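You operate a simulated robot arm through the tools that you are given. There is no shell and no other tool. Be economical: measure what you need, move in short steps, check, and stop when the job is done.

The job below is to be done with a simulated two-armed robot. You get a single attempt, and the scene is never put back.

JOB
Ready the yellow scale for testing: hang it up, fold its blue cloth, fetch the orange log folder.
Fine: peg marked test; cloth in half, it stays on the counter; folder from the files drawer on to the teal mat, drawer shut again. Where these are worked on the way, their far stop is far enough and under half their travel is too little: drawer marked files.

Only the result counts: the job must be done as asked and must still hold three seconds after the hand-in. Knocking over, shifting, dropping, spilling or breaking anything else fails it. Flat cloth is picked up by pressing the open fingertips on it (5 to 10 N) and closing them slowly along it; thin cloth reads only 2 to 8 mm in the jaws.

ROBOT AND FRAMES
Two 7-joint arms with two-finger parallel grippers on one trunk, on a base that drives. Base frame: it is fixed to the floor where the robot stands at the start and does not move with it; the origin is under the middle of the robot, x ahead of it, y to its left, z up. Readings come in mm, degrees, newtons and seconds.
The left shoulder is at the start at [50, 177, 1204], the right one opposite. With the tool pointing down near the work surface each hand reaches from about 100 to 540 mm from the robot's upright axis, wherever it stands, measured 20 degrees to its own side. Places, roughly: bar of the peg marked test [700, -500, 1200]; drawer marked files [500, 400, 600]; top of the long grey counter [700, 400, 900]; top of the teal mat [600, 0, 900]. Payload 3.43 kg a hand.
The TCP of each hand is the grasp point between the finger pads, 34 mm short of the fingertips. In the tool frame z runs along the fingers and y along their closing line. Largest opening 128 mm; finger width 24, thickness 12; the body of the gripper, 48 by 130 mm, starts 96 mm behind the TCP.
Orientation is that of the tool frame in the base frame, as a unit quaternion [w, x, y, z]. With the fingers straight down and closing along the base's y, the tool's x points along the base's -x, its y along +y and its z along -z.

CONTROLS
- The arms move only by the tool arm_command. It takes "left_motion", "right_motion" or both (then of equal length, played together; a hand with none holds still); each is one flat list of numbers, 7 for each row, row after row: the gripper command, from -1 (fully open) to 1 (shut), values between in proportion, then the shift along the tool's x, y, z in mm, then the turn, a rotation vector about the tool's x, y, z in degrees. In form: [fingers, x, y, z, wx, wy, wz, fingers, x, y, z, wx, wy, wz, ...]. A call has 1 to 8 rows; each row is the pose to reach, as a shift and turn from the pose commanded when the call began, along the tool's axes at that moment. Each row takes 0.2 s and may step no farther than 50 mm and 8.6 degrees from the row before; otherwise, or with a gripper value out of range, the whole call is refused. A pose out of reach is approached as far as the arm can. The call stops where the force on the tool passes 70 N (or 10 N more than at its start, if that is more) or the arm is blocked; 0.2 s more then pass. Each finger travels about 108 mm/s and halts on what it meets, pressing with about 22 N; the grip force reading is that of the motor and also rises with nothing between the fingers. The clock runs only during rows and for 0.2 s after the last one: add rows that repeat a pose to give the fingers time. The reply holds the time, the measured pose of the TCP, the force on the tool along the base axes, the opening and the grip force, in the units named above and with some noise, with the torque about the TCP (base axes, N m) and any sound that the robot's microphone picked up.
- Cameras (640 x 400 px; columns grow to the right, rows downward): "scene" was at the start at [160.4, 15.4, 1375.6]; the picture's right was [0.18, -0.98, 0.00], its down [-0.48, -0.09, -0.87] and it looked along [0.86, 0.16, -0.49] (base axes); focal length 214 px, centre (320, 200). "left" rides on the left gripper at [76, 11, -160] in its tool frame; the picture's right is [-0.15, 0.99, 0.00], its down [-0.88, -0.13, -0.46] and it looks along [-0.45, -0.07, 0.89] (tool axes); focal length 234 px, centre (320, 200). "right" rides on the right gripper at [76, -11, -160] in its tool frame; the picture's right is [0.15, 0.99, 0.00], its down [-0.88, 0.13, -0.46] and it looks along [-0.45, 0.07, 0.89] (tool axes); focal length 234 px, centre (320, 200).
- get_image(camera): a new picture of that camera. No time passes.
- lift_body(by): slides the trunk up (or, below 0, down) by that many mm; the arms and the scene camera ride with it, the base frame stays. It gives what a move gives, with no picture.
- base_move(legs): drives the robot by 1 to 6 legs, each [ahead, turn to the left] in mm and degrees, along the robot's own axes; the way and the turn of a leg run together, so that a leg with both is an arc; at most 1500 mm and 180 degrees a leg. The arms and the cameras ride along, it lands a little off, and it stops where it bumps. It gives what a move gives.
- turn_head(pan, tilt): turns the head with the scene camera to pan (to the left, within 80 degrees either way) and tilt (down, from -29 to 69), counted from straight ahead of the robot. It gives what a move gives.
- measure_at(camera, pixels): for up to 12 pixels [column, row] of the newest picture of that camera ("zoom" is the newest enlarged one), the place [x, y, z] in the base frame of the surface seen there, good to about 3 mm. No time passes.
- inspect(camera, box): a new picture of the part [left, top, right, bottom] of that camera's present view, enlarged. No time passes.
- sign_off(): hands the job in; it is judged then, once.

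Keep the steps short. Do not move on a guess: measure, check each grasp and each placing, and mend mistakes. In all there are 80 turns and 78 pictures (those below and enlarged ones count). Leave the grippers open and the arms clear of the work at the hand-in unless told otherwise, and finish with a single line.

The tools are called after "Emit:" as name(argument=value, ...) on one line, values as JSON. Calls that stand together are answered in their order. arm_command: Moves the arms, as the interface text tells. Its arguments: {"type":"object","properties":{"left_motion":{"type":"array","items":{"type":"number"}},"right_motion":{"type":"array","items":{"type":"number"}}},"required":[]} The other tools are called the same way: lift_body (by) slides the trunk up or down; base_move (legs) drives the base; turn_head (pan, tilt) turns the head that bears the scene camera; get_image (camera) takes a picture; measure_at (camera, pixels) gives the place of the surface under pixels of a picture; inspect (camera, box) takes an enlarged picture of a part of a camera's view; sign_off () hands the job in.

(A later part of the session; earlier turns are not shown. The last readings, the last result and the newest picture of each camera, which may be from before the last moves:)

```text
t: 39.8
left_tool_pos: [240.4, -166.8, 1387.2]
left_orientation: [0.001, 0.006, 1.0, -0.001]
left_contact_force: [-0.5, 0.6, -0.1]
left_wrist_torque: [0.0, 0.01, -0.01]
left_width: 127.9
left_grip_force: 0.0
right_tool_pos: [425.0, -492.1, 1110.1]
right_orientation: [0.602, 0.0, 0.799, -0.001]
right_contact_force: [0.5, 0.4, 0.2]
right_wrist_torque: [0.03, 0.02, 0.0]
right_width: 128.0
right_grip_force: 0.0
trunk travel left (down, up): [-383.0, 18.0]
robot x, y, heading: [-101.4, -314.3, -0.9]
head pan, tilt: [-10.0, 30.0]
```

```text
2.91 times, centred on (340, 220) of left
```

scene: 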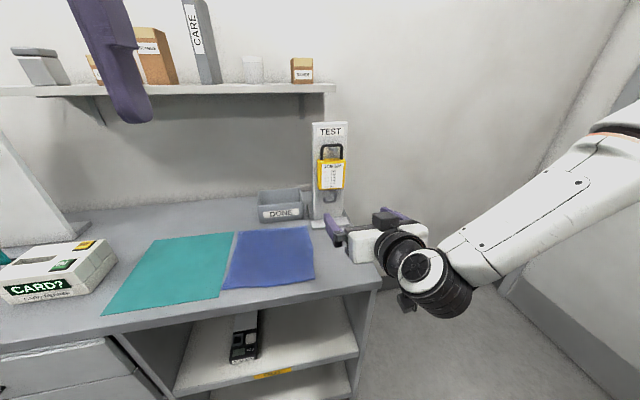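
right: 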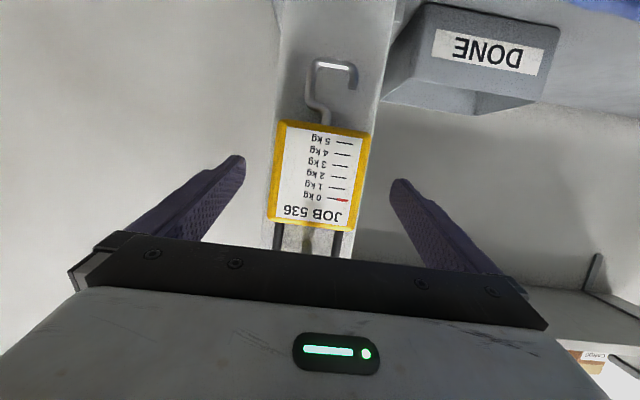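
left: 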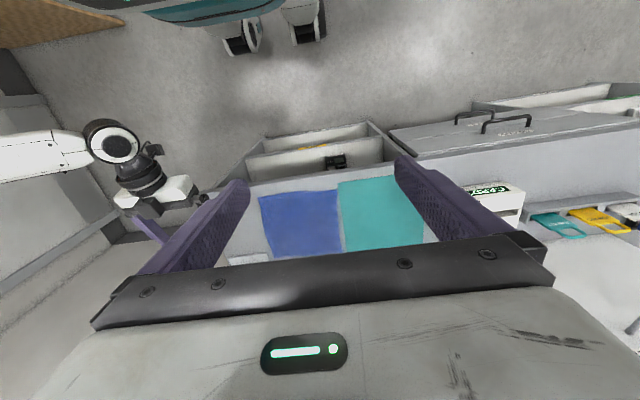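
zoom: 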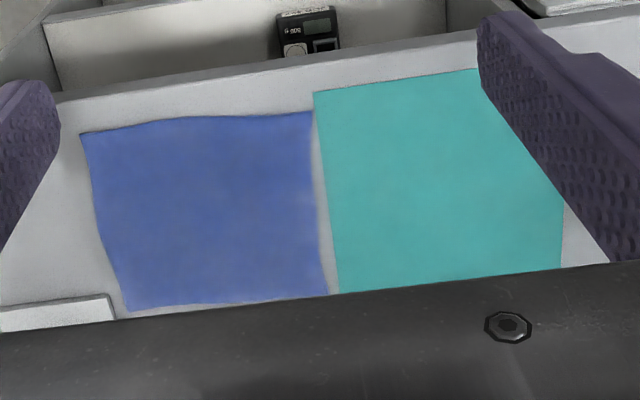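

The body's front is only about 130 mm ahead of the axis, so I can drive to x≈190 and reach both cloth edges with hands straight down. I'll fold the near edge over to the far edge with both hands, fingers closing along x, which keeps the narrow side of the right hand beside the hanging scale. First I turn both hands to that orientation.

Emit:
arm_command(right_motion=[-1, 0, 0, 0, 4.4, 4.4, 5.8, -1, 0, 0, 0, 8.8, 8.8, 11.65, -1, 0, 0, 0, 13.2, 13.2, 17.5, -1, 0, 0, 0, 17.6, 17.6, 23.3, -1, 0, 0, 0, 22, 22, 29.1, -1, 0, 0, 0, 26.3, 26.3, 34.95, -1, 0, 0, 0, 30.7, 30.7, 40.8, -1, 0, 0, 0, 35.1, 35.1, 46.6], left_motion=[-1, 0, 0, 0, 0, 0, 8.5, -1, 0, 0, 0, 0, 0, 17, -1, 0, 0, 0, 0, 0, 25.5, -1, 0, 0, 0, 0, 0, 34, -1, 0, 0, 0, 0, 0, 42.5, -1, 0, 0, 0, 0, 0, 51, -1, 0, 0, 0, 0, 0, 59.5, -1, 0, 0, 0, 0, 0, 68])

Emit:
arm_command(right_motion=[-1, 0, 0, 0, 3.7, 3.7, 4.9, -1, 0, 0, 0, 7.4, 7.4, 9.9, -1, 0, 0, 0, 11.1, 11.1, 14.8, -1, 0, 0, 0, 14.9, 14.9, 19.7, -1, 0, 0, 0, 18.6, 18.6, 24.7, -1, 0, 0, 0, 22.3, 22.3, 29.6], left_motion=[-1, 0, 0, 35, 0, 0, 4, -1, 0, 0, 70, 0, 0, 8, -1, 0, 0, 105, 0, 0, 12, -1, 0, 0, 140, 0, 0, 16, -1, 0, 0, 175, 0, 0, 20, -1, 0, 0, 210, 0, 0, 22])

```text
t: 41.6
left_tool_pos: [203.1, -197.0, 1337.5]
left_orientation: [0.003, 0.564, 0.826, -0.001]
left_contact_force: [0.5, 0.4, 0.1]
left_wrist_torque: [0.01, -0.04, 0.0]
left_width: 127.9
left_grip_force: 0.0
left hand out of reach, approached as far as the arm can: row 6, 7, 8
right_tool_pos: [423.1, -491.3, 1108.4]
right_orientation: [0.267, 0.48, 0.836, -0.001]
right_contact_force: [0.1, 0.0, -0.3]
right_wrist_torque: [-0.02, 0.01, 0.0]
right_width: 127.9
right_grip_force: 0.0
trunk travel left (down, up): [-383.0, 18.0]
robot x, y, heading: [-101.1, -316.2, -0.6]
head pan, tilt: [-10.0, 30.0]
```

```text
t: 43.0
left_tool_pos: [203.0, -198.0, 1128.5]
left_orientation: [0.001, 0.712, 0.702, 0.0]
left_contact_force: [-0.1, -0.4, 0.2]
left_wrist_torque: [0.02, 0.02, -0.05]
left_width: 128.1
left_grip_force: 0.1
right_tool_pos: [424.2, -493.0, 1109.5]
right_orientation: [0.0, 0.708, 0.707, -0.001]
right_contact_force: [0.0, -0.6, -0.5]
right_wrist_torque: [-0.01, 0.03, -0.01]
right_width: 128.1
right_grip_force: 0.0
trunk travel left (down, up): [-383.0, 18.0]
robot x, y, heading: [-105.6, -315.6, -0.8]
head pan, tilt: [-10.0, 30.0]
```

Both hands point straight down, closing along x. I draw the right hand in before driving so it stays away from the scale, then drive to about (185,−288).

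Emit:
arm_command(right_motion=[-1, 17, -45, 0, 0, 0, 0, -1, 34, -90, 0, 0, 0, 0, -1, 51, -135, 0, 0, 0, 0, -1, 68, -180, 0, 0, 0, 0, -1, 85, -225, 0, 0, 0, 0])

Emit:
base_move(legs=[[0, 6], [290, 0], [0, -5]])

Emit:
get_image(camera="right")

Emit:
get_image(camera="left")

```text
t: 44.2
left_tool_pos: [203.2, -197.9, 1129.2]
left_orientation: [0.001, 0.711, 0.703, 0.001]
left_contact_force: [0.3, 0.3, 0.3]
left_wrist_torque: [0.04, -0.04, 0.03]
left_width: 128.0
left_grip_force: 0.0
right_tool_pos: [196.3, -406.0, 1108.7]
right_orientation: [0.0, 0.707, 0.707, -0.001]
right_contact_force: [0.0, 0.4, -0.3]
right_wrist_torque: [-0.05, -0.03, -0.03]
right_width: 127.9
right_grip_force: 0.2
trunk travel left (down, up): [-383.0, 18.0]
robot x, y, heading: [-101.7, -316.0, -1.0]
head pan, tilt: [-10.0, 30.0]
```

```text
t: 46.6
left_tool_pos: [440.0, -144.8, 1130.7]
left_orientation: [0.0, 0.675, 0.738, -0.001]
left_contact_force: [0.0, 0.2, 0.0]
left_wrist_torque: [-0.03, -0.05, -0.01]
left_width: 128.1
left_grip_force: 0.1
right_tool_pos: [456.8, -353.4, 1109.4]
right_orientation: [0.0, 0.671, 0.741, -0.001]
right_contact_force: [-1.0, 0.4, 0.2]
right_wrist_torque: [0.02, 0.01, 0.01]
right_width: 128.1
right_grip_force: 0.0
trunk travel left (down, up): [-383.0, 18.0]
robot x, y, heading: [149.2, -287.4, 5.2]
head pan, tilt: [-10.0, 30.0]
stopped in leg 2: the robot was blocked; the commanded pose is now the measured one
```

```text
48 pictures are left
```

right: 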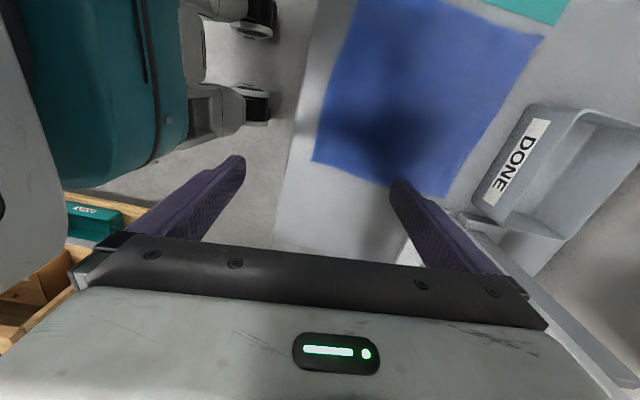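

```text
47 pictures are left
```

left: 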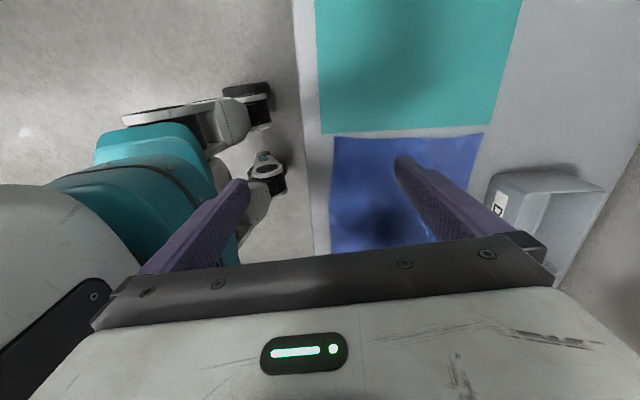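

The base touched something at x 149 and stopped, and the counter items look unmoved. I back off 10 mm, square up, and measure the cloth outline in the right wrist picture afterwards.

Emit:
base_move(legs=[[-8, 0], [0, -5.2]])

Emit:
get_image(camera="right")

Emit:
get_image(camera="left")

```text
t: 47.9
left_tool_pos: [445.4, -173.2, 1129.4]
left_orientation: [0.0, 0.708, 0.707, -0.001]
left_contact_force: [0.0, 0.6, -0.2]
left_wrist_torque: [0.01, 0.01, -0.01]
left_width: 127.9
left_grip_force: 0.0
right_tool_pos: [443.5, -381.4, 1110.2]
right_orientation: [-0.001, 0.704, 0.71, -0.001]
right_contact_force: [-0.1, -0.6, 0.5]
right_wrist_torque: [-0.01, 0.0, -0.02]
right_width: 128.2
right_grip_force: 0.0
trunk travel left (down, up): [-383.0, 18.0]
robot x, y, heading: [140.6, -292.9, -0.4]
head pan, tilt: [-10.0, 30.0]
```

```text
46 pictures are left
```

right: 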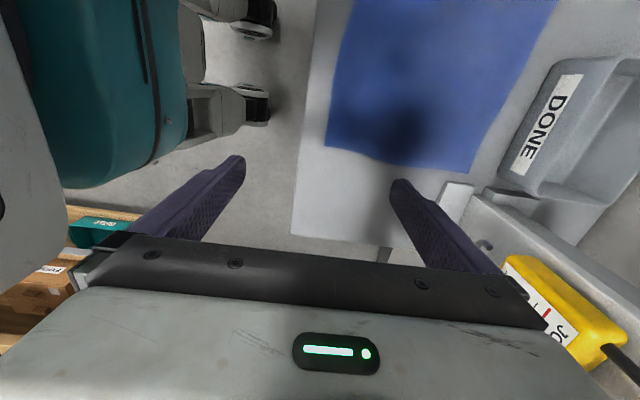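

```text
45 pictures are left
```

left: 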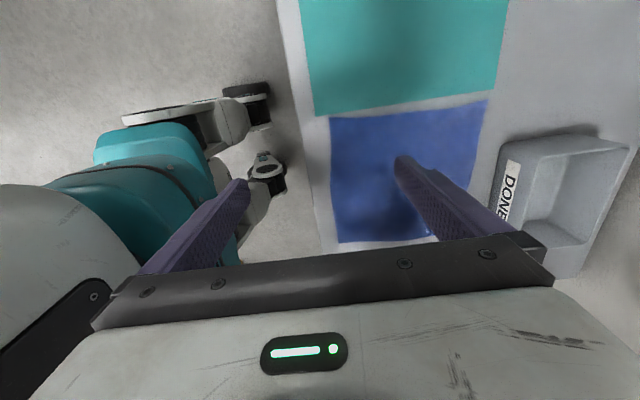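

Now I measure the cloth's edges from both wrist pictures.

Emit:
measure_at(camera="right", pixels=[[327, 147], [328, 120], [331, 90], [338, 40], [470, 170], [490, 140], [512, 100], [540, 40], [400, 160], [324, 100]])

Emit:
measure_at(camera="left", pixels=[[333, 120], [333, 160], [335, 200], [340, 240], [486, 104], [470, 150], [410, 112], [372, 240], [430, 236], [455, 190], [327, 200]])

```text
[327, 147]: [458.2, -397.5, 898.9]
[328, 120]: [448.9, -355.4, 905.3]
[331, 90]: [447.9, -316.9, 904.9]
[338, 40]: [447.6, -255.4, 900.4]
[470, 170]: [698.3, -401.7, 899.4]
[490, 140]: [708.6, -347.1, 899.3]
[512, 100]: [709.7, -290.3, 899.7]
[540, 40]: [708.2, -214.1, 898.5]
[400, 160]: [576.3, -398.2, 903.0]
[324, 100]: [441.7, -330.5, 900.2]
```

```text
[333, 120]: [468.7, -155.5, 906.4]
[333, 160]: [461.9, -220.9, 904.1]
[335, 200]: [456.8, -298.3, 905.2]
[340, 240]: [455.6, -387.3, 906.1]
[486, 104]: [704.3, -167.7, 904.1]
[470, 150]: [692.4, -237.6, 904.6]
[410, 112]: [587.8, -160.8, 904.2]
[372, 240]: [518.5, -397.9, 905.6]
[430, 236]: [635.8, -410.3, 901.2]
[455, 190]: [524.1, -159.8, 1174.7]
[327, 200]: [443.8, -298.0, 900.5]
```

The near edge runs from x 463 (y −185) to x 449 (y −372), and the far edge is at x about 703, so the fold shift is about 245 mm. I bring both hands down to z 955 just inside the near edge, fingers 30 mm open.

Emit:
arm_command(left_motion=[0.53, -3, 10, 44, 0, 0, 0, 0.53, -6, 21, 88, 0, 0, 0, 0.53, -9, 32, 132, 0, 0, 0, 0.53, -11.8, 42.6, 174, 0, 0, 0, 0.53, -11.8, 42.6, 174, 0, 0, 0], right_motion=[0.53, 3, 8, 40, 0, 0, 0, 0.53, 5, 16, 80, 0, 0, 0, 0.53, 7, 24, 120, 0, 0, 0, 0.53, 9.4, 31.5, 155, 0, 0, 0, 0.53, 9.4, 31.5, 155, 0, 0, 0])

Emit:
get_image(camera="right")

Emit:
get_image(camera="left")

```text
t: 49.0
left_tool_pos: [459.7, -209.7, 1002.6]
left_orientation: [0.014, 0.714, 0.7, 0.03]
left_contact_force: [-0.2, -0.2, -0.3]
left_wrist_torque: [0.04, 0.01, 0.02]
left_width: 30.1
left_grip_force: 0.0
left hand out of reach, approached as far as the arm can: row 1, 2, 3, 4, 5
right_tool_pos: [473.4, -370.5, 952.9]
right_orientation: [-0.001, 0.703, 0.711, -0.002]
right_contact_force: [0.5, 0.2, 0.1]
right_wrist_torque: [-0.01, 0.0, 0.01]
right_width: 30.2
right_grip_force: 0.0
trunk travel left (down, up): [-383.0, 18.0]
robot x, y, heading: [144.0, -290.3, 0.2]
head pan, tilt: [-10.0, 30.0]
```

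```text
44 pictures are left
```

right: 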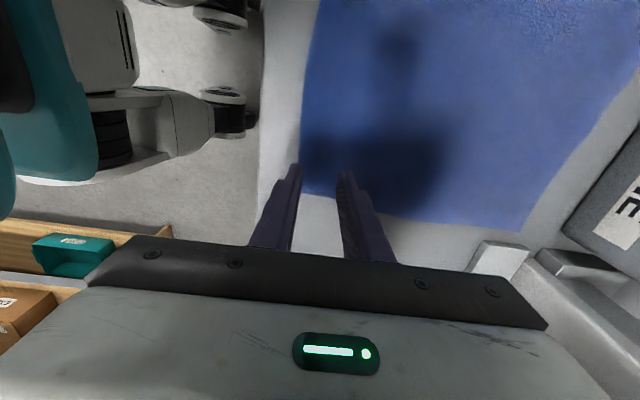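

```text
43 pictures are left
```

left: 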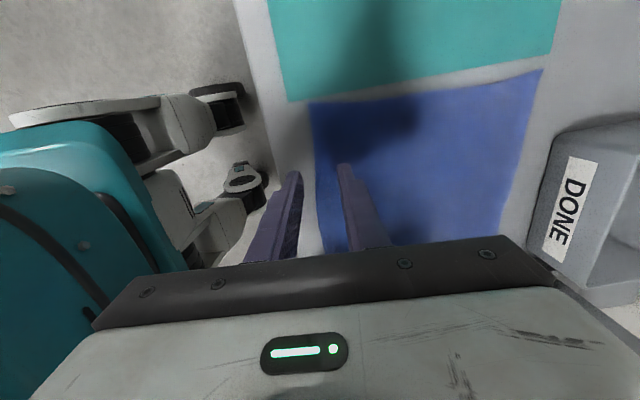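

The left hand is at its wrist limit with that yaw, so I turn it back 45° for a diagonal pinch at its corner and bring it to (487,−183,955).

Emit:
arm_command(left_motion=[0.53, 4, 4, 5, 0.65, 0, -7.7, 0.53, 9, 8, 14, 1.3, 0.1, -15.3, 0.53, 13, 12, 23, 2, 0.1, -23, 0.53, 17, 16, 32, 2.6, 0.1, -30.6, 0.53, 22, 20, 41, 3.3, 0.2, -38.3, 0.53, 26.1, 23.8, 49.8, 3.9, 0.2, -45.9])

Emit:
get_image(camera="left")

```text
t: 50.5
left_tool_pos: [483.5, -181.8, 955.6]
left_orientation: [0.002, 0.384, 0.923, 0.0]
left_contact_force: [0.4, 0.0, 0.0]
left_wrist_torque: [-0.02, 0.0, 0.01]
left_width: 29.9
left_grip_force: 0.1
right_tool_pos: [473.4, -370.7, 954.0]
right_orientation: [0.0, 0.704, 0.711, -0.002]
right_contact_force: [0.4, 1.1, -0.2]
right_wrist_torque: [0.03, -0.01, -0.01]
right_width: 30.0
right_grip_force: 0.0
trunk travel left (down, up): [-383.0, 18.0]
robot x, y, heading: [139.0, -289.1, -0.2]
head pan, tilt: [-10.0, 30.0]
```

```text
42 pictures are left
```

left: 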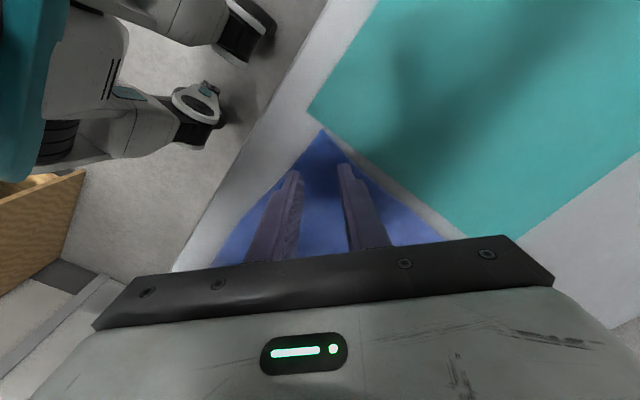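

Both hands are placed. The tips are about 16 mm above the cloth, and I lower both in small steps and read the forces.

Emit:
arm_command(left_motion=[0.53, 0, 0, 8, 0, 0, 0, 0.53, 0, 0, 13, 0, 0, 0, 0.53, 0, 0, 17, 0, 0, 0], right_motion=[0.53, 0, 0, 7, 0, 0, 0, 0.53, 0, 0, 12, 0, 0, 0, 0.53, 0, 0, 16, 0, 0, 0])

```text
t: 51.2
left_tool_pos: [484.2, -182.2, 939.9]
left_orientation: [0.001, 0.384, 0.923, 0.001]
left_contact_force: [0.2, 0.1, 0.5]
left_wrist_torque: [-0.01, -0.01, 0.0]
left_width: 30.1
left_grip_force: 0.0
right_tool_pos: [474.3, -372.7, 938.6]
right_orientation: [-0.001, 0.703, 0.711, -0.001]
right_contact_force: [-0.4, 0.6, 0.8]
right_wrist_torque: [0.0, 0.0, 0.02]
right_width: 30.0
right_grip_force: 0.0
trunk travel left (down, up): [-383.0, 18.0]
robot x, y, heading: [143.7, -289.5, -0.1]
head pan, tilt: [-10.0, 30.0]
```

Nearly touching. I go on down in 1 mm rows.

Emit:
arm_command(left_motion=[0.53, 0, 0, 1, 0, 0, 0, 0.53, 0, 0, 2, 0, 0, 0, 0.53, 0, 0, 3, 0, 0, 0], right_motion=[0.53, 0, 0, 1, 0, 0, 0, 0.53, 0, 0, 2, 0, 0, 0, 0.53, 0, 0, 3, 0, 0, 0])

```text
t: 52.0
left_tool_pos: [484.3, -181.9, 937.2]
left_orientation: [0.003, 0.385, 0.923, 0.002]
left_contact_force: [1.6, -0.7, 5.5]
left_wrist_torque: [-0.11, -0.03, 0.01]
left_width: 30.3
left_grip_force: 0.1
right_tool_pos: [473.9, -372.0, 937.4]
right_orientation: [0.0, 0.704, 0.711, -0.001]
right_contact_force: [-3.2, 0.5, 13.3]
right_wrist_torque: [0.05, 0.01, -0.01]
right_width: 29.9
right_grip_force: 0.0
trunk travel left (down, up): [-383.0, 18.0]
robot x, y, heading: [141.4, -292.7, -0.4]
head pan, tilt: [-10.0, 30.0]
```

Left presses 5.5 N and right 13 N. I ease the right by 0.8 mm, add 0.4 mm on the left, and close both slowly.

Emit:
arm_command(left_motion=[0.53, 0, 0, 0.4, 0, 0, 0, 0.6, 0, 0, 0.4, 0, 0, 0, 0.67, 0, 0, 0.4, 0, 0, 0, 0.74, 0, 0, 0.4, 0, 0, 0, 0.81, 0, 0, 0.4, 0, 0, 0, 0.88, 0, 0, 0.4, 0, 0, 0, 0.95, 0, 0, 0.4, 0, 0, 0, 1, 0, 0, 0.4, 0, 0, 0], right_motion=[0.53, 0, 0, -0.8, 0, 0, 0, 0.6, 0, 0, -0.8, 0, 0, 0, 0.67, 0, 0, -0.8, 0, 0, 0, 0.74, 0, 0, -0.8, 0, 0, 0, 0.81, 0, 0, -0.8, 0, 0, 0, 0.88, 0, 0, -0.8, 0, 0, 0, 0.95, 0, 0, -0.8, 0, 0, 0, 1, 0, 0, -0.8, 0, 0, 0])

Emit:
arm_command(left_motion=[1, 0, 0, 0, 0, 0, 0, 1, 0, 0, 0, 0, 0, 0], right_motion=[1, 0, 0, 0, 0, 0, 0, 1, 0, 0, 0, 0, 0, 0])

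Emit:
get_image(camera="left")

Emit:
get_image(camera="right")

```text
t: 53.9
left_tool_pos: [484.1, -181.8, 936.7]
left_orientation: [0.002, 0.384, 0.923, 0.001]
left_contact_force: [-0.3, -2.2, 18.3]
left_wrist_torque: [-0.02, -0.01, 0.02]
left_width: 0.1
left_grip_force: 22.3
right_tool_pos: [473.6, -371.9, 936.7]
right_orientation: [0.0, 0.703, 0.711, 0.0]
right_contact_force: [0.0, 2.7, 10.9]
right_wrist_torque: [0.11, -0.06, 0.01]
right_width: 4.2
right_grip_force: 22.5
trunk travel left (down, up): [-383.0, 18.0]
robot x, y, heading: [140.8, -291.0, -0.3]
head pan, tilt: [-10.0, 30.0]
```

```text
t: 54.5
left_tool_pos: [485.5, -180.3, 936.6]
left_orientation: [0.002, 0.384, 0.923, 0.001]
left_contact_force: [0.4, -1.0, 19.3]
left_wrist_torque: [-0.04, 0.01, 0.0]
left_width: 0.1
left_grip_force: 21.8
right_tool_pos: [473.3, -372.7, 937.5]
right_orientation: [-0.001, 0.704, 0.71, 0.0]
right_contact_force: [0.6, 3.7, 11.2]
right_wrist_torque: [0.12, -0.06, -0.01]
right_width: 4.1
right_grip_force: 22.1
trunk travel left (down, up): [-383.0, 18.0]
robot x, y, heading: [143.2, -292.1, -0.2]
head pan, tilt: [-10.0, 30.0]
```

```text
41 pictures are left
```

left: 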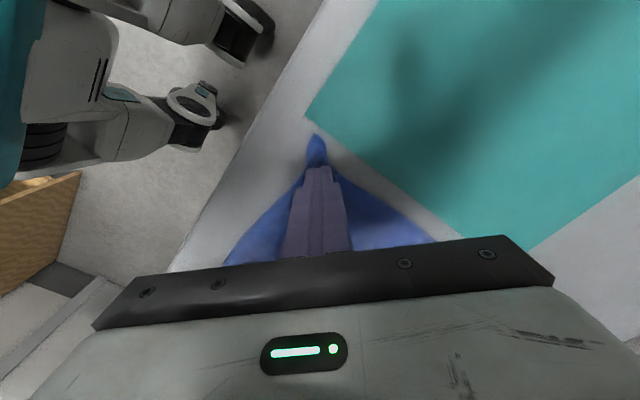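

```text
40 pictures are left
```

right: 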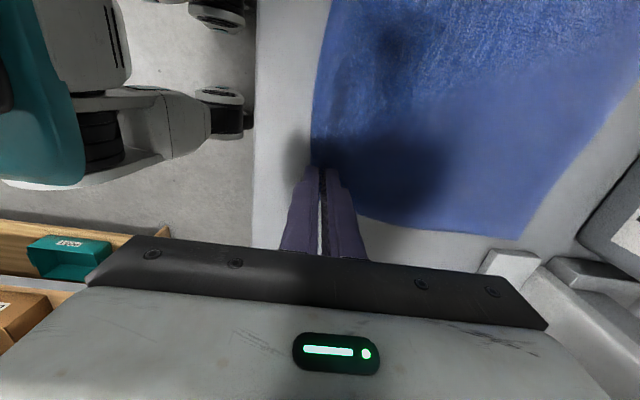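

The right hand has cloth (4.2 mm). The left shows 0.1 mm, so it slipped. I lift the left 20 mm, reopen it and look at how the corner lies.

Emit:
arm_command(left_motion=[1, 0, 0, -10, 0, 0, 0, 1, 0, 0, -18, 0, 0, 0, 0.53, 0, 0, -18, 0, 0, 0, 0.53, 0, 0, -18, 0, 0, 0])

Emit:
inspect(camera="left", box=[200, 80, 480, 260])

```text
t: 55.5
left_tool_pos: [484.8, -181.4, 953.8]
left_orientation: [0.002, 0.385, 0.923, 0.002]
left_contact_force: [-0.2, 0.3, 0.4]
left_wrist_torque: [-0.04, 0.01, 0.01]
left_width: 30.1
left_grip_force: 0.1
right_tool_pos: [474.8, -371.2, 937.2]
right_orientation: [0.0, 0.704, 0.711, -0.002]
right_contact_force: [-0.8, 1.5, 16.7]
right_wrist_torque: [0.03, 0.03, -0.02]
right_width: 4.1
right_grip_force: 21.9
trunk travel left (down, up): [-383.0, 18.0]
robot x, y, heading: [141.0, -287.9, -0.2]
head pan, tilt: [-10.0, 30.0]
```

```text
2.22 times, centred on (340, 170) of left
```

zoom: 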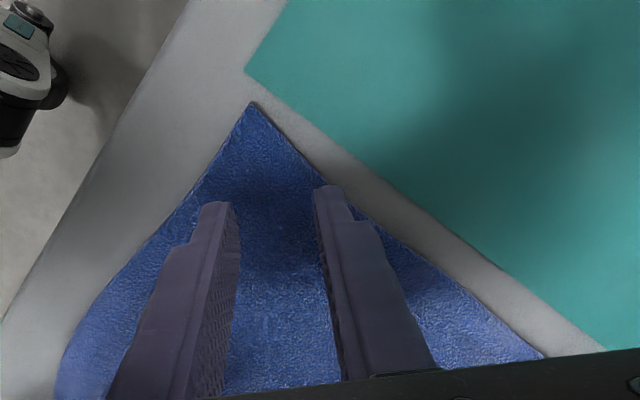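

The corner lies flat again. I press once more, more lightly.

Emit:
arm_command(left_motion=[0.53, 0, 0, 10, 0, 0, 0, 0.53, 0, 0, 15.5, 0, 0, 0, 0.53, 0, 0, 16.8, 0, 0, 0, 0.53, 0, 0, 17.6, 0, 0, 0])

```text
t: 56.5
left_tool_pos: [483.9, -182.1, 938.0]
left_orientation: [0.003, 0.384, 0.923, 0.001]
left_contact_force: [0.4, 0.5, 10.3]
left_wrist_torque: [-0.01, 0.04, -0.02]
left_width: 30.0
left_grip_force: 0.1
right_tool_pos: [474.3, -370.6, 936.3]
right_orientation: [0.0, 0.704, 0.71, -0.001]
right_contact_force: [-0.7, 0.3, 14.1]
right_wrist_torque: [0.03, -0.03, -0.02]
right_width: 4.3
right_grip_force: 22.2
trunk travel left (down, up): [-383.0, 18.0]
robot x, y, heading: [142.9, -289.7, 0.0]
head pan, tilt: [-10.0, 30.0]
```

It reads 10 N, a little high. I ease 0.4 mm and close more slowly, easing up slightly on the way.

Emit:
arm_command(left_motion=[0.53, 0, 0, -0.4, 0, 0, 0, 0.57, 0, 0, -0.4, 0, 0, 0, 0.61, 0, 0, -0.4, 0, 0, 0, 0.65, 0, 0, -0.5, 0, 0, 0, 0.69, 0, 0, -0.6, 0, 0, 0, 0.73, 0, 0, -0.7, 0, 0, 0, 0.77, 0, 0, -0.8, 0, 0, 0, 0.8, 0, 0, -0.9, 0, 0, 0])

Emit:
arm_command(left_motion=[0.84, 0, 0, 0, 0, 0, 0, 0.88, 0, 0, 0, 0, 0, 0, 0.92, 0, 0, 0, 0, 0, 0, 0.96, 0, 0, 0, 0, 0, 0, 1, 0, 0, 0, 0, 0, 0, 1, 0, 0, 0, 0, 0, 0, 1, 0, 0, 0, 0, 0, 0])

```text
t: 58.2
left_tool_pos: [484.7, -181.9, 937.1]
left_orientation: [0.003, 0.385, 0.923, 0.001]
left_contact_force: [1.1, -0.6, 7.4]
left_wrist_torque: [-0.07, -0.02, 0.0]
left_width: 12.5
left_grip_force: 0.0
right_tool_pos: [474.4, -373.5, 937.1]
right_orientation: [-0.001, 0.703, 0.711, -0.002]
right_contact_force: [-1.2, 1.5, 14.6]
right_wrist_torque: [0.11, -0.04, 0.0]
right_width: 4.6
right_grip_force: 22.0
trunk travel left (down, up): [-383.0, 18.0]
robot x, y, heading: [140.2, -292.2, -0.3]
head pan, tilt: [-10.0, 30.0]
```

```text
t: 59.9
left_tool_pos: [483.3, -180.9, 936.9]
left_orientation: [0.002, 0.384, 0.923, 0.001]
left_contact_force: [0.3, -0.5, 8.7]
left_wrist_torque: [-0.03, 0.03, 0.03]
left_width: 0.2
left_grip_force: 21.8
right_tool_pos: [475.9, -371.7, 938.2]
right_orientation: [0.0, 0.703, 0.711, 0.0]
right_contact_force: [-0.6, 2.8, 14.4]
right_wrist_torque: [0.09, -0.07, -0.02]
right_width: 4.1
right_grip_force: 21.4
trunk travel left (down, up): [-383.0, 18.0]
robot x, y, heading: [143.9, -291.7, -0.2]
head pan, tilt: [-10.0, 30.0]
```

It slipped again at about 7–8 N. The right hand succeeded with a firmer press, so I lift, open to 40 mm, and press to about 11 N.

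Emit:
arm_command(left_motion=[1, 0, 0, -10, 0, 0, 0, 0.375, 0, 0, -12, 0, 0, 0, 0.375, 0, 0, -12, 0, 0, 0, 0.375, 0, 0, -5, 0, 0, 0, 0.375, 0, 0, -0.5, 0, 0, 0, 0.375, 0, 0, 0.7, 0, 0, 0, 0.375, 0, 0, 1.2, 0, 0, 0])

```text
t: 61.5
left_tool_pos: [483.9, -180.8, 937.9]
left_orientation: [0.003, 0.385, 0.923, 0.001]
left_contact_force: [-1.3, 0.4, 6.4]
left_wrist_torque: [-0.08, 0.07, -0.03]
left_width: 39.9
left_grip_force: 0.2
right_tool_pos: [474.1, -372.4, 936.3]
right_orientation: [0.0, 0.704, 0.71, -0.001]
right_contact_force: [-0.6, 0.4, 14.4]
right_wrist_torque: [0.0, -0.05, 0.05]
right_width: 4.1
right_grip_force: 21.6
trunk travel left (down, up): [-383.0, 18.0]
robot x, y, heading: [142.2, -292.2, -0.0]
head pan, tilt: [-10.0, 30.0]
```

It reads 6.4 N. I add 0.8 mm to reach about 10–11 N and close steadily in eight rows.

Emit:
arm_command(left_motion=[0.375, 0, 0, 0.8, 0, 0, 0, 0.47, 0, 0, 0.8, 0, 0, 0, 0.56, 0, 0, 0.8, 0, 0, 0, 0.65, 0, 0, 0.8, 0, 0, 0, 0.74, 0, 0, 0.8, 0, 0, 0, 0.83, 0, 0, 0.8, 0, 0, 0, 0.92, 0, 0, 0.8, 0, 0, 0, 1, 0, 0, 0.8, 0, 0, 0])

Emit:
inspect(camera="left", box=[200, 80, 480, 260])

```text
t: 63.2
left_tool_pos: [482.7, -182.3, 935.5]
left_orientation: [0.002, 0.385, 0.923, 0.001]
left_contact_force: [-1.2, -4.9, 14.5]
left_wrist_torque: [-0.2, 0.03, 0.01]
left_width: 5.2
left_grip_force: 21.7
right_tool_pos: [473.6, -372.0, 937.1]
right_orientation: [0.0, 0.704, 0.711, 0.0]
right_contact_force: [1.3, 3.3, 12.0]
right_wrist_torque: [0.11, -0.06, 0.01]
right_width: 4.1
right_grip_force: 22.0
trunk travel left (down, up): [-383.0, 18.0]
robot x, y, heading: [140.0, -287.2, -0.1]
head pan, tilt: [-10.0, 30.0]
```

```text
2.22 times, centred on (340, 170) of left
```

zoom: 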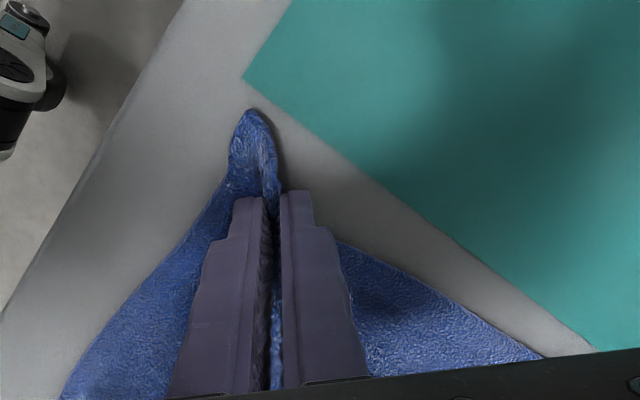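

The left now holds 5.2 mm of cloth and the right 4.1 mm. I lift both together along an arc to the top of the fold.

Emit:
arm_command(left_motion=[1, -2, 2, -17, 0, 0, 0, 1, -5, 5, -34, 0, 0, 0, 1, -12, 12, -50, 0, 0, 0, 1, -20, 20, -64, 0, 0, 0, 1, -31, 31, -75, 0, 0, 0, 1, -43, 43, -83, 0, 0, 0, 1, -55, 55, -88, 0, 0, 0, 1, -67, 67, -89, 0, 0, 0], right_motion=[1, 0, 2, -17, 0, 0, 0, 1, 0, 7, -34, 0, 0, 0, 1, 0, 17, -50, 0, 0, 0, 1, 0, 28, -64, 0, 0, 0, 1, 0, 43, -75, 0, 0, 0, 1, 0, 60, -83, 0, 0, 0, 1, 0, 78, -88, 0, 0, 0, 1, 0, 95, -89, 0, 0, 0])

Emit:
turn_head(pan=0, tilt=50)

Emit:
get_image(camera="scene")

```text
t: 65.0
left_tool_pos: [580.0, -183.1, 1026.2]
left_orientation: [0.001, 0.384, 0.923, 0.001]
left_contact_force: [-1.1, -0.7, -0.7]
left_wrist_torque: [-0.02, -0.01, -0.01]
left_width: 4.8
left_grip_force: 21.8
right_tool_pos: [571.1, -369.9, 1023.3]
right_orientation: [0.0, 0.703, 0.711, -0.002]
right_contact_force: [-0.2, -0.3, -0.1]
right_wrist_torque: [0.01, 0.01, 0.01]
right_width: 3.8
right_grip_force: 22.1
trunk travel left (down, up): [-383.0, 18.0]
robot x, y, heading: [138.3, -287.2, 0.0]
head pan, tilt: [-10.0, 30.0]
```

```text
t: 65.9
left_tool_pos: [579.4, -182.2, 1026.3]
left_orientation: [0.001, 0.384, 0.923, 0.001]
left_contact_force: [-0.1, -1.0, 1.0]
left_wrist_torque: [-0.01, -0.02, -0.03]
left_width: 5.1
left_grip_force: 22.1
right_tool_pos: [568.1, -370.4, 1024.4]
right_orientation: [-0.001, 0.704, 0.711, -0.001]
right_contact_force: [-0.3, 0.6, 0.0]
right_wrist_torque: [0.04, -0.01, -0.01]
right_width: 3.9
right_grip_force: 22.2
trunk travel left (down, up): [-383.0, 18.0]
robot x, y, heading: [139.7, -292.7, 0.0]
head pan, tilt: [0.0, 50.0]
```

```text
37 pictures are left
```

scene: 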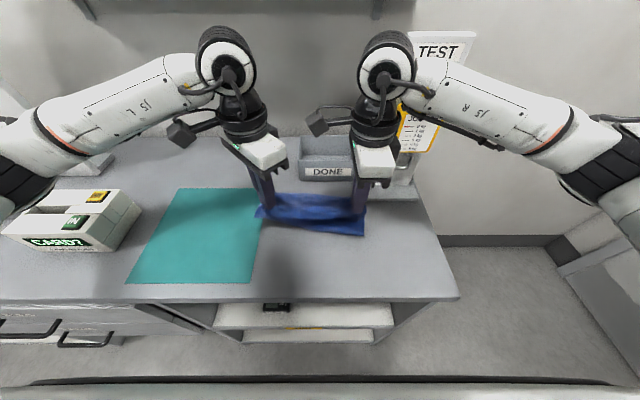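

Both corners are up and the cloth hangs from the hands. The right forearm passes near the scale, so I measure their gap before moving forward.

Emit:
measure_at(camera="scene", pixels=[[390, 40], [400, 65], [440, 75], [470, 90], [500, 95], [540, 115], [440, 115], [480, 140], [420, 110], [412, 140], [375, 160], [320, 122]])

Emit:
inspect(camera="scene", box=[240, 130, 480, 260])

```text
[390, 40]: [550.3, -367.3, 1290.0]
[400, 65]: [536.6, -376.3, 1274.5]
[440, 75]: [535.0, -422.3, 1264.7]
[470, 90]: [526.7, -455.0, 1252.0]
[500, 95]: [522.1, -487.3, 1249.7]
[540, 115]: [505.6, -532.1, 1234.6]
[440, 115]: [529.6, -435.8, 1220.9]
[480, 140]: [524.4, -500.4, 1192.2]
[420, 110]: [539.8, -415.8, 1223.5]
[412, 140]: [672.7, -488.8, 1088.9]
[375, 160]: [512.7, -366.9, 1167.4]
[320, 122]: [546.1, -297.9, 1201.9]
```

```text
2.67 times, centred on (360, 195) of scene
```

zoom: 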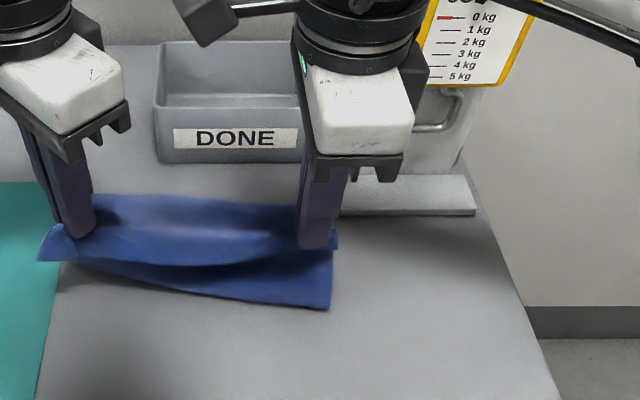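

The forearm runs sideways at x 530–600, so pushing the wrist straight forward would reach the scale (x≥643). Instead I pitch both hands forward so the wrists stay where they are while the fingertips carry the edge over. First 24° of pitch, then check.

Emit:
arm_command(left_motion=[1, -17.9, 17.9, 5.3, -5.66, -5.66, 0, 1, -33.7, 33.7, 20.3, -11.3, -11.3, 0, 1, -46.8, 46.8, 42, -17, -17, 0], right_motion=[1, 0, 25.3, 5.3, -8, 0, 0, 1, 0, 47.6, 20.3, -16, 0, 0, 1, 0, 66.2, 42, -24, 0, 0])

Emit:
get_image(camera="scene")

Emit:
measure_at(camera="scene", pixels=[[400, 65], [440, 75], [440, 100], [470, 105], [500, 110], [540, 130], [480, 140], [425, 135], [410, 145]])

```text
t: 66.7
left_tool_pos: [646.0, -183.9, 983.9]
left_orientation: [0.195, 0.376, 0.903, 0.08]
left_contact_force: [-0.5, -0.3, -0.2]
left_wrist_torque: [-0.03, 0.04, -0.03]
left_width: 4.7
left_grip_force: 22.4
right_tool_pos: [636.6, -368.5, 981.5]
right_orientation: [0.146, 0.688, 0.695, 0.148]
right_contact_force: [0.3, 0.6, -0.4]
right_wrist_torque: [0.03, 0.11, 0.02]
right_width: 3.7
right_grip_force: 22.2
trunk travel left (down, up): [-383.0, 18.0]
robot x, y, heading: [141.2, -290.0, -0.1]
head pan, tilt: [0.0, 50.0]
```

```text
35 pictures are left
```

scene: 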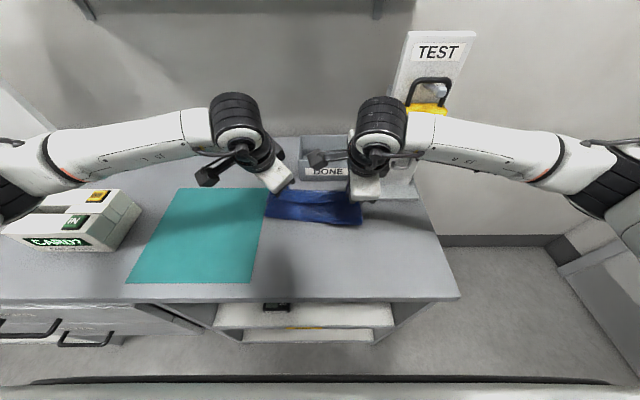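

```text
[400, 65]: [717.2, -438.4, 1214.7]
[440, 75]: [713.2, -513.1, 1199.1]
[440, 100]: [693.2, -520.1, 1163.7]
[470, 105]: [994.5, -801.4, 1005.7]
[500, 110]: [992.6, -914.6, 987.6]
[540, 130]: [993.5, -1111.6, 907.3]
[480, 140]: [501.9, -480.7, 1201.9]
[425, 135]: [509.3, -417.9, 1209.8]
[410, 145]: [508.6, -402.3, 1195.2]
```

The forearms stayed well back at x about 505, and the scale hangs untouched. I finish the fold: 16° more pitch, down to tip height about 13 mm above the counter.

Emit:
arm_command(left_motion=[1, -1.9, 1.9, 25.3, -5.66, -5.66, 0, 1, 0.35, -0.35, 42.5, -11.3, -11.3, 0, 1, 0.35, -0.35, 42.5, -11.3, -11.3, 0], right_motion=[1, 0, 2.75, 25.3, -8, 0, 0, 1, 0, -0.5, 42.5, -16, 0, 0, 1, 0, -0.5, 42.5, -16, 0, 0])

Emit:
inspect(camera="scene", box=[220, 130, 460, 270])

```text
t: 67.5
left_tool_pos: [660.3, -184.3, 943.9]
left_orientation: [0.319, 0.361, 0.867, 0.131]
left_contact_force: [-0.8, -0.2, 5.3]
left_wrist_torque: [-0.03, 0.03, -0.01]
left_width: 4.7
left_grip_force: 21.9
right_tool_pos: [653.0, -369.9, 942.0]
right_orientation: [0.24, 0.661, 0.668, 0.243]
right_contact_force: [0.3, 0.1, 1.9]
right_wrist_torque: [0.01, 0.04, 0.01]
right_width: 3.6
right_grip_force: 22.1
trunk travel left (down, up): [-383.0, 18.0]
robot x, y, heading: [139.7, -291.9, -0.3]
head pan, tilt: [0.0, 50.0]
```

```text
2.67 times, centred on (340, 200) of scene
```

zoom: 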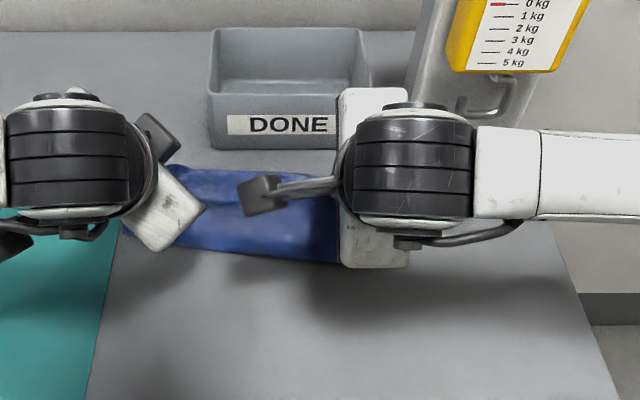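

The folded edge rests on the lower layer with light contact (5 N and 2 N). I open a little and withdraw along the fingers.

Emit:
arm_command(left_motion=[0.85, 0, 0, -2, 0, 0, 0, 0.65, 0, 0, -4, 0, 0, 0, 0.65, 0, 0, -6, 0, 0, 0, 0.6, 0, 0, -20, 0, 0, 0, 0.6, 0, 0, -50, 0, 0, 0, 0.6, 0, 0, -95, 0, 0, 0], right_motion=[0.85, 0, 0, -2, 0, 0, 0, 0.65, 0, 0, -4, 0, 0, 0, 0.65, 0, 0, -6, 0, 0, 0, 0.6, 0, 0, -20, 0, 0, 0, 0.6, 0, 0, -50, 0, 0, 0, 0.6, 0, 0, -95, 0, 0, 0])

Emit:
base_move(legs=[[-130, 0]])

Emit:
get_image(camera="scene")

```text
t: 68.9
left_tool_pos: [600.4, -181.1, 1019.4]
left_orientation: [0.318, 0.361, 0.867, 0.132]
left_contact_force: [0.8, -1.7, -0.1]
left_wrist_torque: [-0.02, -0.06, 0.0]
left_width: 25.7
left_grip_force: 0.0
right_tool_pos: [588.9, -371.5, 1015.8]
right_orientation: [0.24, 0.662, 0.668, 0.241]
right_contact_force: [-0.4, -0.4, 0.1]
right_wrist_torque: [0.0, -0.02, -0.02]
right_width: 25.4
right_grip_force: 0.1
trunk travel left (down, up): [-383.0, 18.0]
robot x, y, heading: [138.8, -289.8, -0.3]
head pan, tilt: [0.0, 50.0]
```

```text
t: 70.2
left_tool_pos: [469.2, -180.1, 1018.7]
left_orientation: [0.318, 0.361, 0.867, 0.132]
left_contact_force: [-0.4, -0.1, -0.3]
left_wrist_torque: [0.03, 0.02, -0.02]
left_width: 25.5
left_grip_force: 0.0
right_tool_pos: [459.0, -372.3, 1015.7]
right_orientation: [0.241, 0.661, 0.668, 0.242]
right_contact_force: [0.0, -0.4, 0.1]
right_wrist_torque: [0.03, -0.02, 0.02]
right_width: 25.3
right_grip_force: 0.1
trunk travel left (down, up): [-383.0, 18.0]
robot x, y, heading: [9.5, -289.7, -0.0]
head pan, tilt: [0.0, 50.0]
```

```text
33 pictures are left
```

scene: 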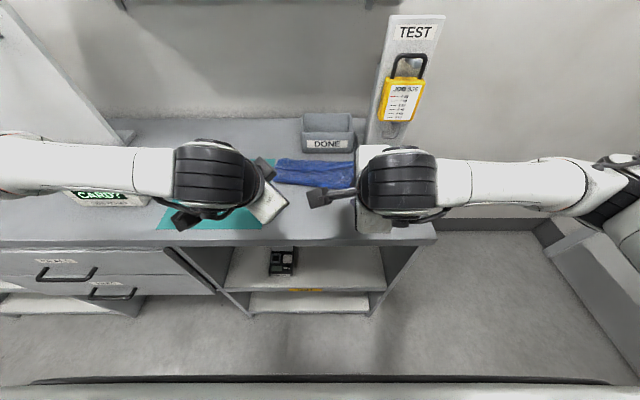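

The fold is down. I'll check the cloth in the next picture with the arms out of the way. I back off, drive left along the counter to stand in front of the drawers at about (−190, 487), and take a picture.

Emit:
base_move(legs=[[-220, 0], [0, 90], [775, 0], [0, -90]])

Emit:
turn_head(pan=-45, tilt=30)

Emit:
get_image(camera="scene")

```text
t: 83.2
left_tool_pos: [264.0, 578.7, 1018.3]
left_orientation: [0.317, 0.361, 0.867, 0.131]
left_contact_force: [0.1, 0.0, 0.0]
left_wrist_torque: [0.02, 0.02, -0.02]
left_width: 25.8
left_grip_force: 0.1
right_tool_pos: [251.3, 388.0, 1016.4]
right_orientation: [0.239, 0.662, 0.668, 0.241]
right_contact_force: [-0.1, 0.2, -0.3]
right_wrist_torque: [-0.01, 0.0, 0.01]
right_width: 25.5
right_grip_force: 0.1
trunk travel left (down, up): [-383.0, 18.0]
robot x, y, heading: [-197.7, 469.1, -0.2]
head pan, tilt: [0.0, 50.0]
```

```text
t: 84.3
left_tool_pos: [263.5, 577.7, 1017.9]
left_orientation: [0.318, 0.361, 0.867, 0.132]
left_contact_force: [0.0, 0.8, -0.4]
left_wrist_torque: [0.01, -0.03, 0.02]
left_width: 25.7
left_grip_force: 0.1
right_tool_pos: [251.6, 387.4, 1015.8]
right_orientation: [0.239, 0.662, 0.667, 0.242]
right_contact_force: [0.3, -0.1, -0.7]
right_wrist_torque: [-0.03, 0.01, 0.01]
right_width: 25.7
right_grip_force: 0.0
trunk travel left (down, up): [-383.0, 18.0]
robot x, y, heading: [-200.6, 469.7, -0.2]
head pan, tilt: [-45.0, 30.0]
```

```text
32 pictures are left
```

scene: 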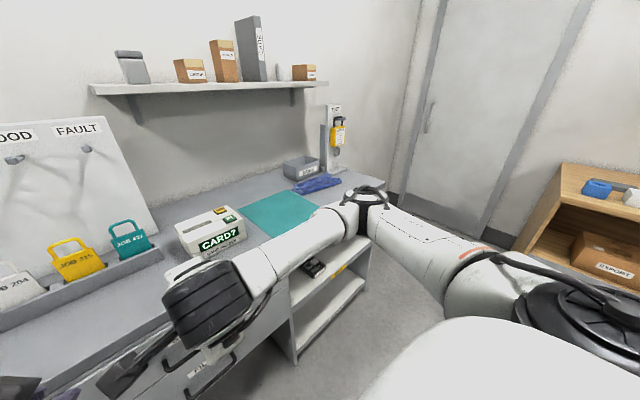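

Emit:
inspect(camera="scene", box=[230, 150, 390, 250])

Emit:
measure_at(camera="zoom", pixels=[[235, 145], [250, 175], [330, 155], [425, 140], [440, 120], [420, 105], [340, 120], [300, 130], [260, 135], [390, 120]])

```text
4.00 times, centred on (310, 200) of scene
```

zoom: 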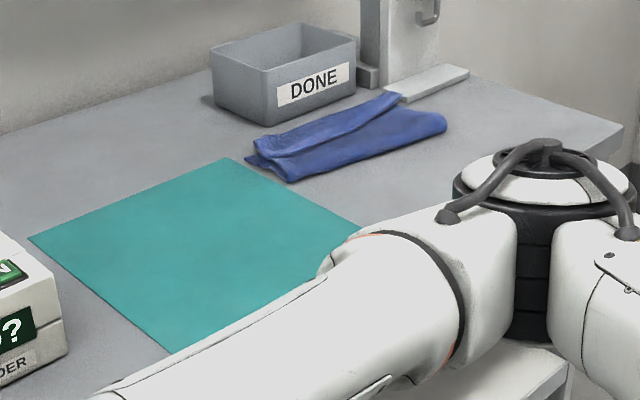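

```text
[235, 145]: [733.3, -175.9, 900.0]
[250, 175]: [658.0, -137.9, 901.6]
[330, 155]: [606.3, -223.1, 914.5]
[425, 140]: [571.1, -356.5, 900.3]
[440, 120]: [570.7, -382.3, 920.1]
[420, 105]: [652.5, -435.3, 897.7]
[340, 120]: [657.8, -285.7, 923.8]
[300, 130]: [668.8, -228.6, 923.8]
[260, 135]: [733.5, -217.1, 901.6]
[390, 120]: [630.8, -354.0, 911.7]
```

The cloth lies folded with its fold toward me, and I'll check it closer later. Now I lower the trunk to drawer height. The hands are at x about 255, clear of the counter front.

Emit:
lift_body(by=-375)

Emit:
turn_head(pan=-5, tilt=35)

Emit:
get_image(camera="scene")

Emit:
get_image(camera="right")

```text
t: 87.9
left_tool_pos: [263.9, 578.0, 642.7]
left_orientation: [0.317, 0.362, 0.867, 0.132]
left_contact_force: [0.5, 0.7, -0.8]
left_wrist_torque: [0.02, 0.03, 0.0]
left_width: 25.6
left_grip_force: 0.1
right_tool_pos: [252.0, 387.6, 641.0]
right_orientation: [0.239, 0.662, 0.668, 0.242]
right_contact_force: [0.0, -0.2, 0.5]
right_wrist_torque: [0.01, 0.01, 0.01]
right_width: 25.6
right_grip_force: 0.1
trunk travel left (down, up): [-8.0, 393.0]
robot x, y, heading: [-197.5, 465.0, -0.3]
head pan, tilt: [-45.0, 30.0]
```

```text
t: 89.0
left_tool_pos: [262.9, 578.3, 643.6]
left_orientation: [0.317, 0.362, 0.867, 0.13]
left_contact_force: [0.0, 1.9, 0.3]
left_wrist_torque: [-0.02, -0.01, 0.0]
left_width: 25.6
left_grip_force: 0.1
right_tool_pos: [250.9, 386.3, 641.6]
right_orientation: [0.239, 0.662, 0.668, 0.241]
right_contact_force: [0.5, 0.3, 1.1]
right_wrist_torque: [-0.01, -0.03, -0.01]
right_width: 25.7
right_grip_force: 0.1
trunk travel left (down, up): [-8.0, 393.0]
robot x, y, heading: [-193.3, 470.1, -0.4]
head pan, tilt: [-5.0, 35.0]
```

```text
30 pictures are left
```

scene: 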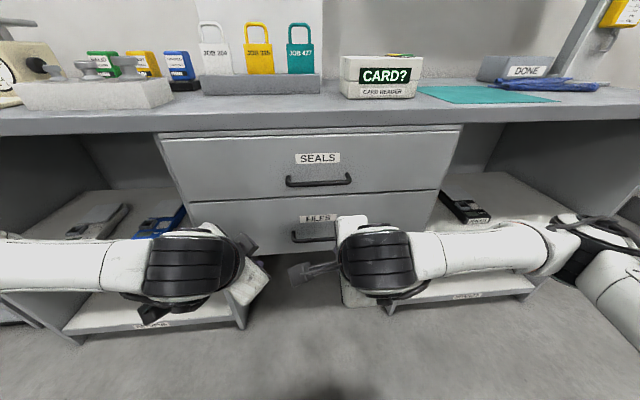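

```text
29 pictures are left
```

right: 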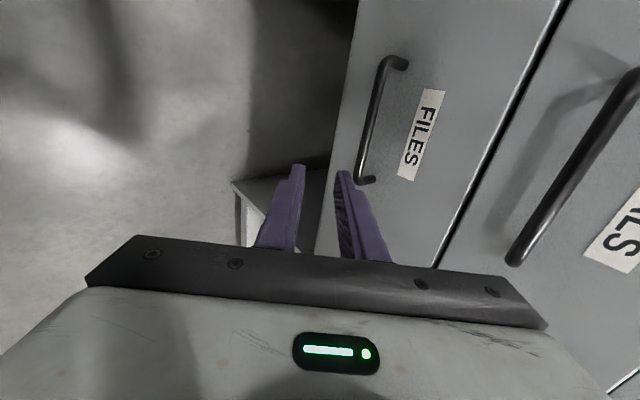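

Measuring the FILES handle bar in the right wrist picture, ends near (392,62) and (362,180).

Emit:
measure_at(camera="right", pixels=[[379, 80], [373, 110], [367, 145], [361, 172], [400, 62], [372, 180], [410, 150], [630, 100], [520, 250], [470, 200]])

```text
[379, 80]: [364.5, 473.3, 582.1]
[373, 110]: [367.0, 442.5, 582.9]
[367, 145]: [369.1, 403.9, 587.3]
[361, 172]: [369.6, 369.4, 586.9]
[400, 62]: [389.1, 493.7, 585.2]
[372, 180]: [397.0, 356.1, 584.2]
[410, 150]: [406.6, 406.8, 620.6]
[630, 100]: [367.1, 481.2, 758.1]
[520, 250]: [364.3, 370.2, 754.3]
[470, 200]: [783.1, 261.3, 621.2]
```

The bar is at x 371, z 584, y 355–494, and the drawer front at x 407. I drive 60 mm closer.

Emit:
base_move(legs=[[60, 0]])

```text
t: 89.9
left_tool_pos: [322.9, 579.3, 643.2]
left_orientation: [0.317, 0.36, 0.867, 0.132]
left_contact_force: [1.2, 0.2, -0.1]
left_wrist_torque: [-0.01, 0.0, 0.02]
left_width: 25.6
left_grip_force: 0.0
right_tool_pos: [311.9, 388.2, 640.2]
right_orientation: [0.239, 0.662, 0.668, 0.242]
right_contact_force: [0.6, -0.7, 0.2]
right_wrist_torque: [0.0, 0.01, -0.01]
right_width: 25.6
right_grip_force: 0.1
trunk travel left (down, up): [-8.0, 393.0]
robot x, y, heading: [-137.9, 469.3, -0.2]
head pan, tilt: [-5.0, 35.0]
```

Now I line up with the bar and advance to about 20 mm short, then look.

Emit:
arm_command(right_motion=[0.6, 18, 5, 5, 0, 0, 0, 0.6, 35.8, 9.5, 15, 0, 0, 0, 0.6, 35.8, 9.5, 32, 0, 0, 0, 0.6, 35.8, 9.5, 32, 0, 0, 0])

Emit:
inspect(camera="right", box=[240, 40, 480, 260])

Emit:
measure_at(camera="zoom", pixels=[[300, 150], [320, 100]])

```text
t: 90.9
left_tool_pos: [322.1, 578.9, 644.2]
left_orientation: [0.318, 0.361, 0.867, 0.131]
left_contact_force: [0.0, 0.6, 0.1]
left_wrist_torque: [-0.01, -0.01, 0.04]
left_width: 25.7
left_grip_force: 0.1
right_tool_pos: [340.2, 422.9, 621.7]
right_orientation: [0.24, 0.661, 0.668, 0.241]
right_contact_force: [0.1, -0.3, -0.1]
right_wrist_torque: [0.04, -0.02, 0.01]
right_width: 25.8
right_grip_force: 0.1
trunk travel left (down, up): [-8.0, 393.0]
robot x, y, heading: [-136.4, 467.8, -0.2]
head pan, tilt: [-5.0, 35.0]
```

```text
1.82 times, centred on (360, 150) of right
```

zoom: 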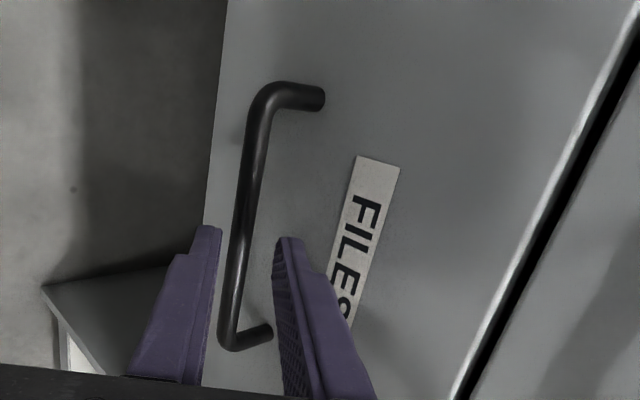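

```text
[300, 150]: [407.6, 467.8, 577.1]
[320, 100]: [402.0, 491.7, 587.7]
```

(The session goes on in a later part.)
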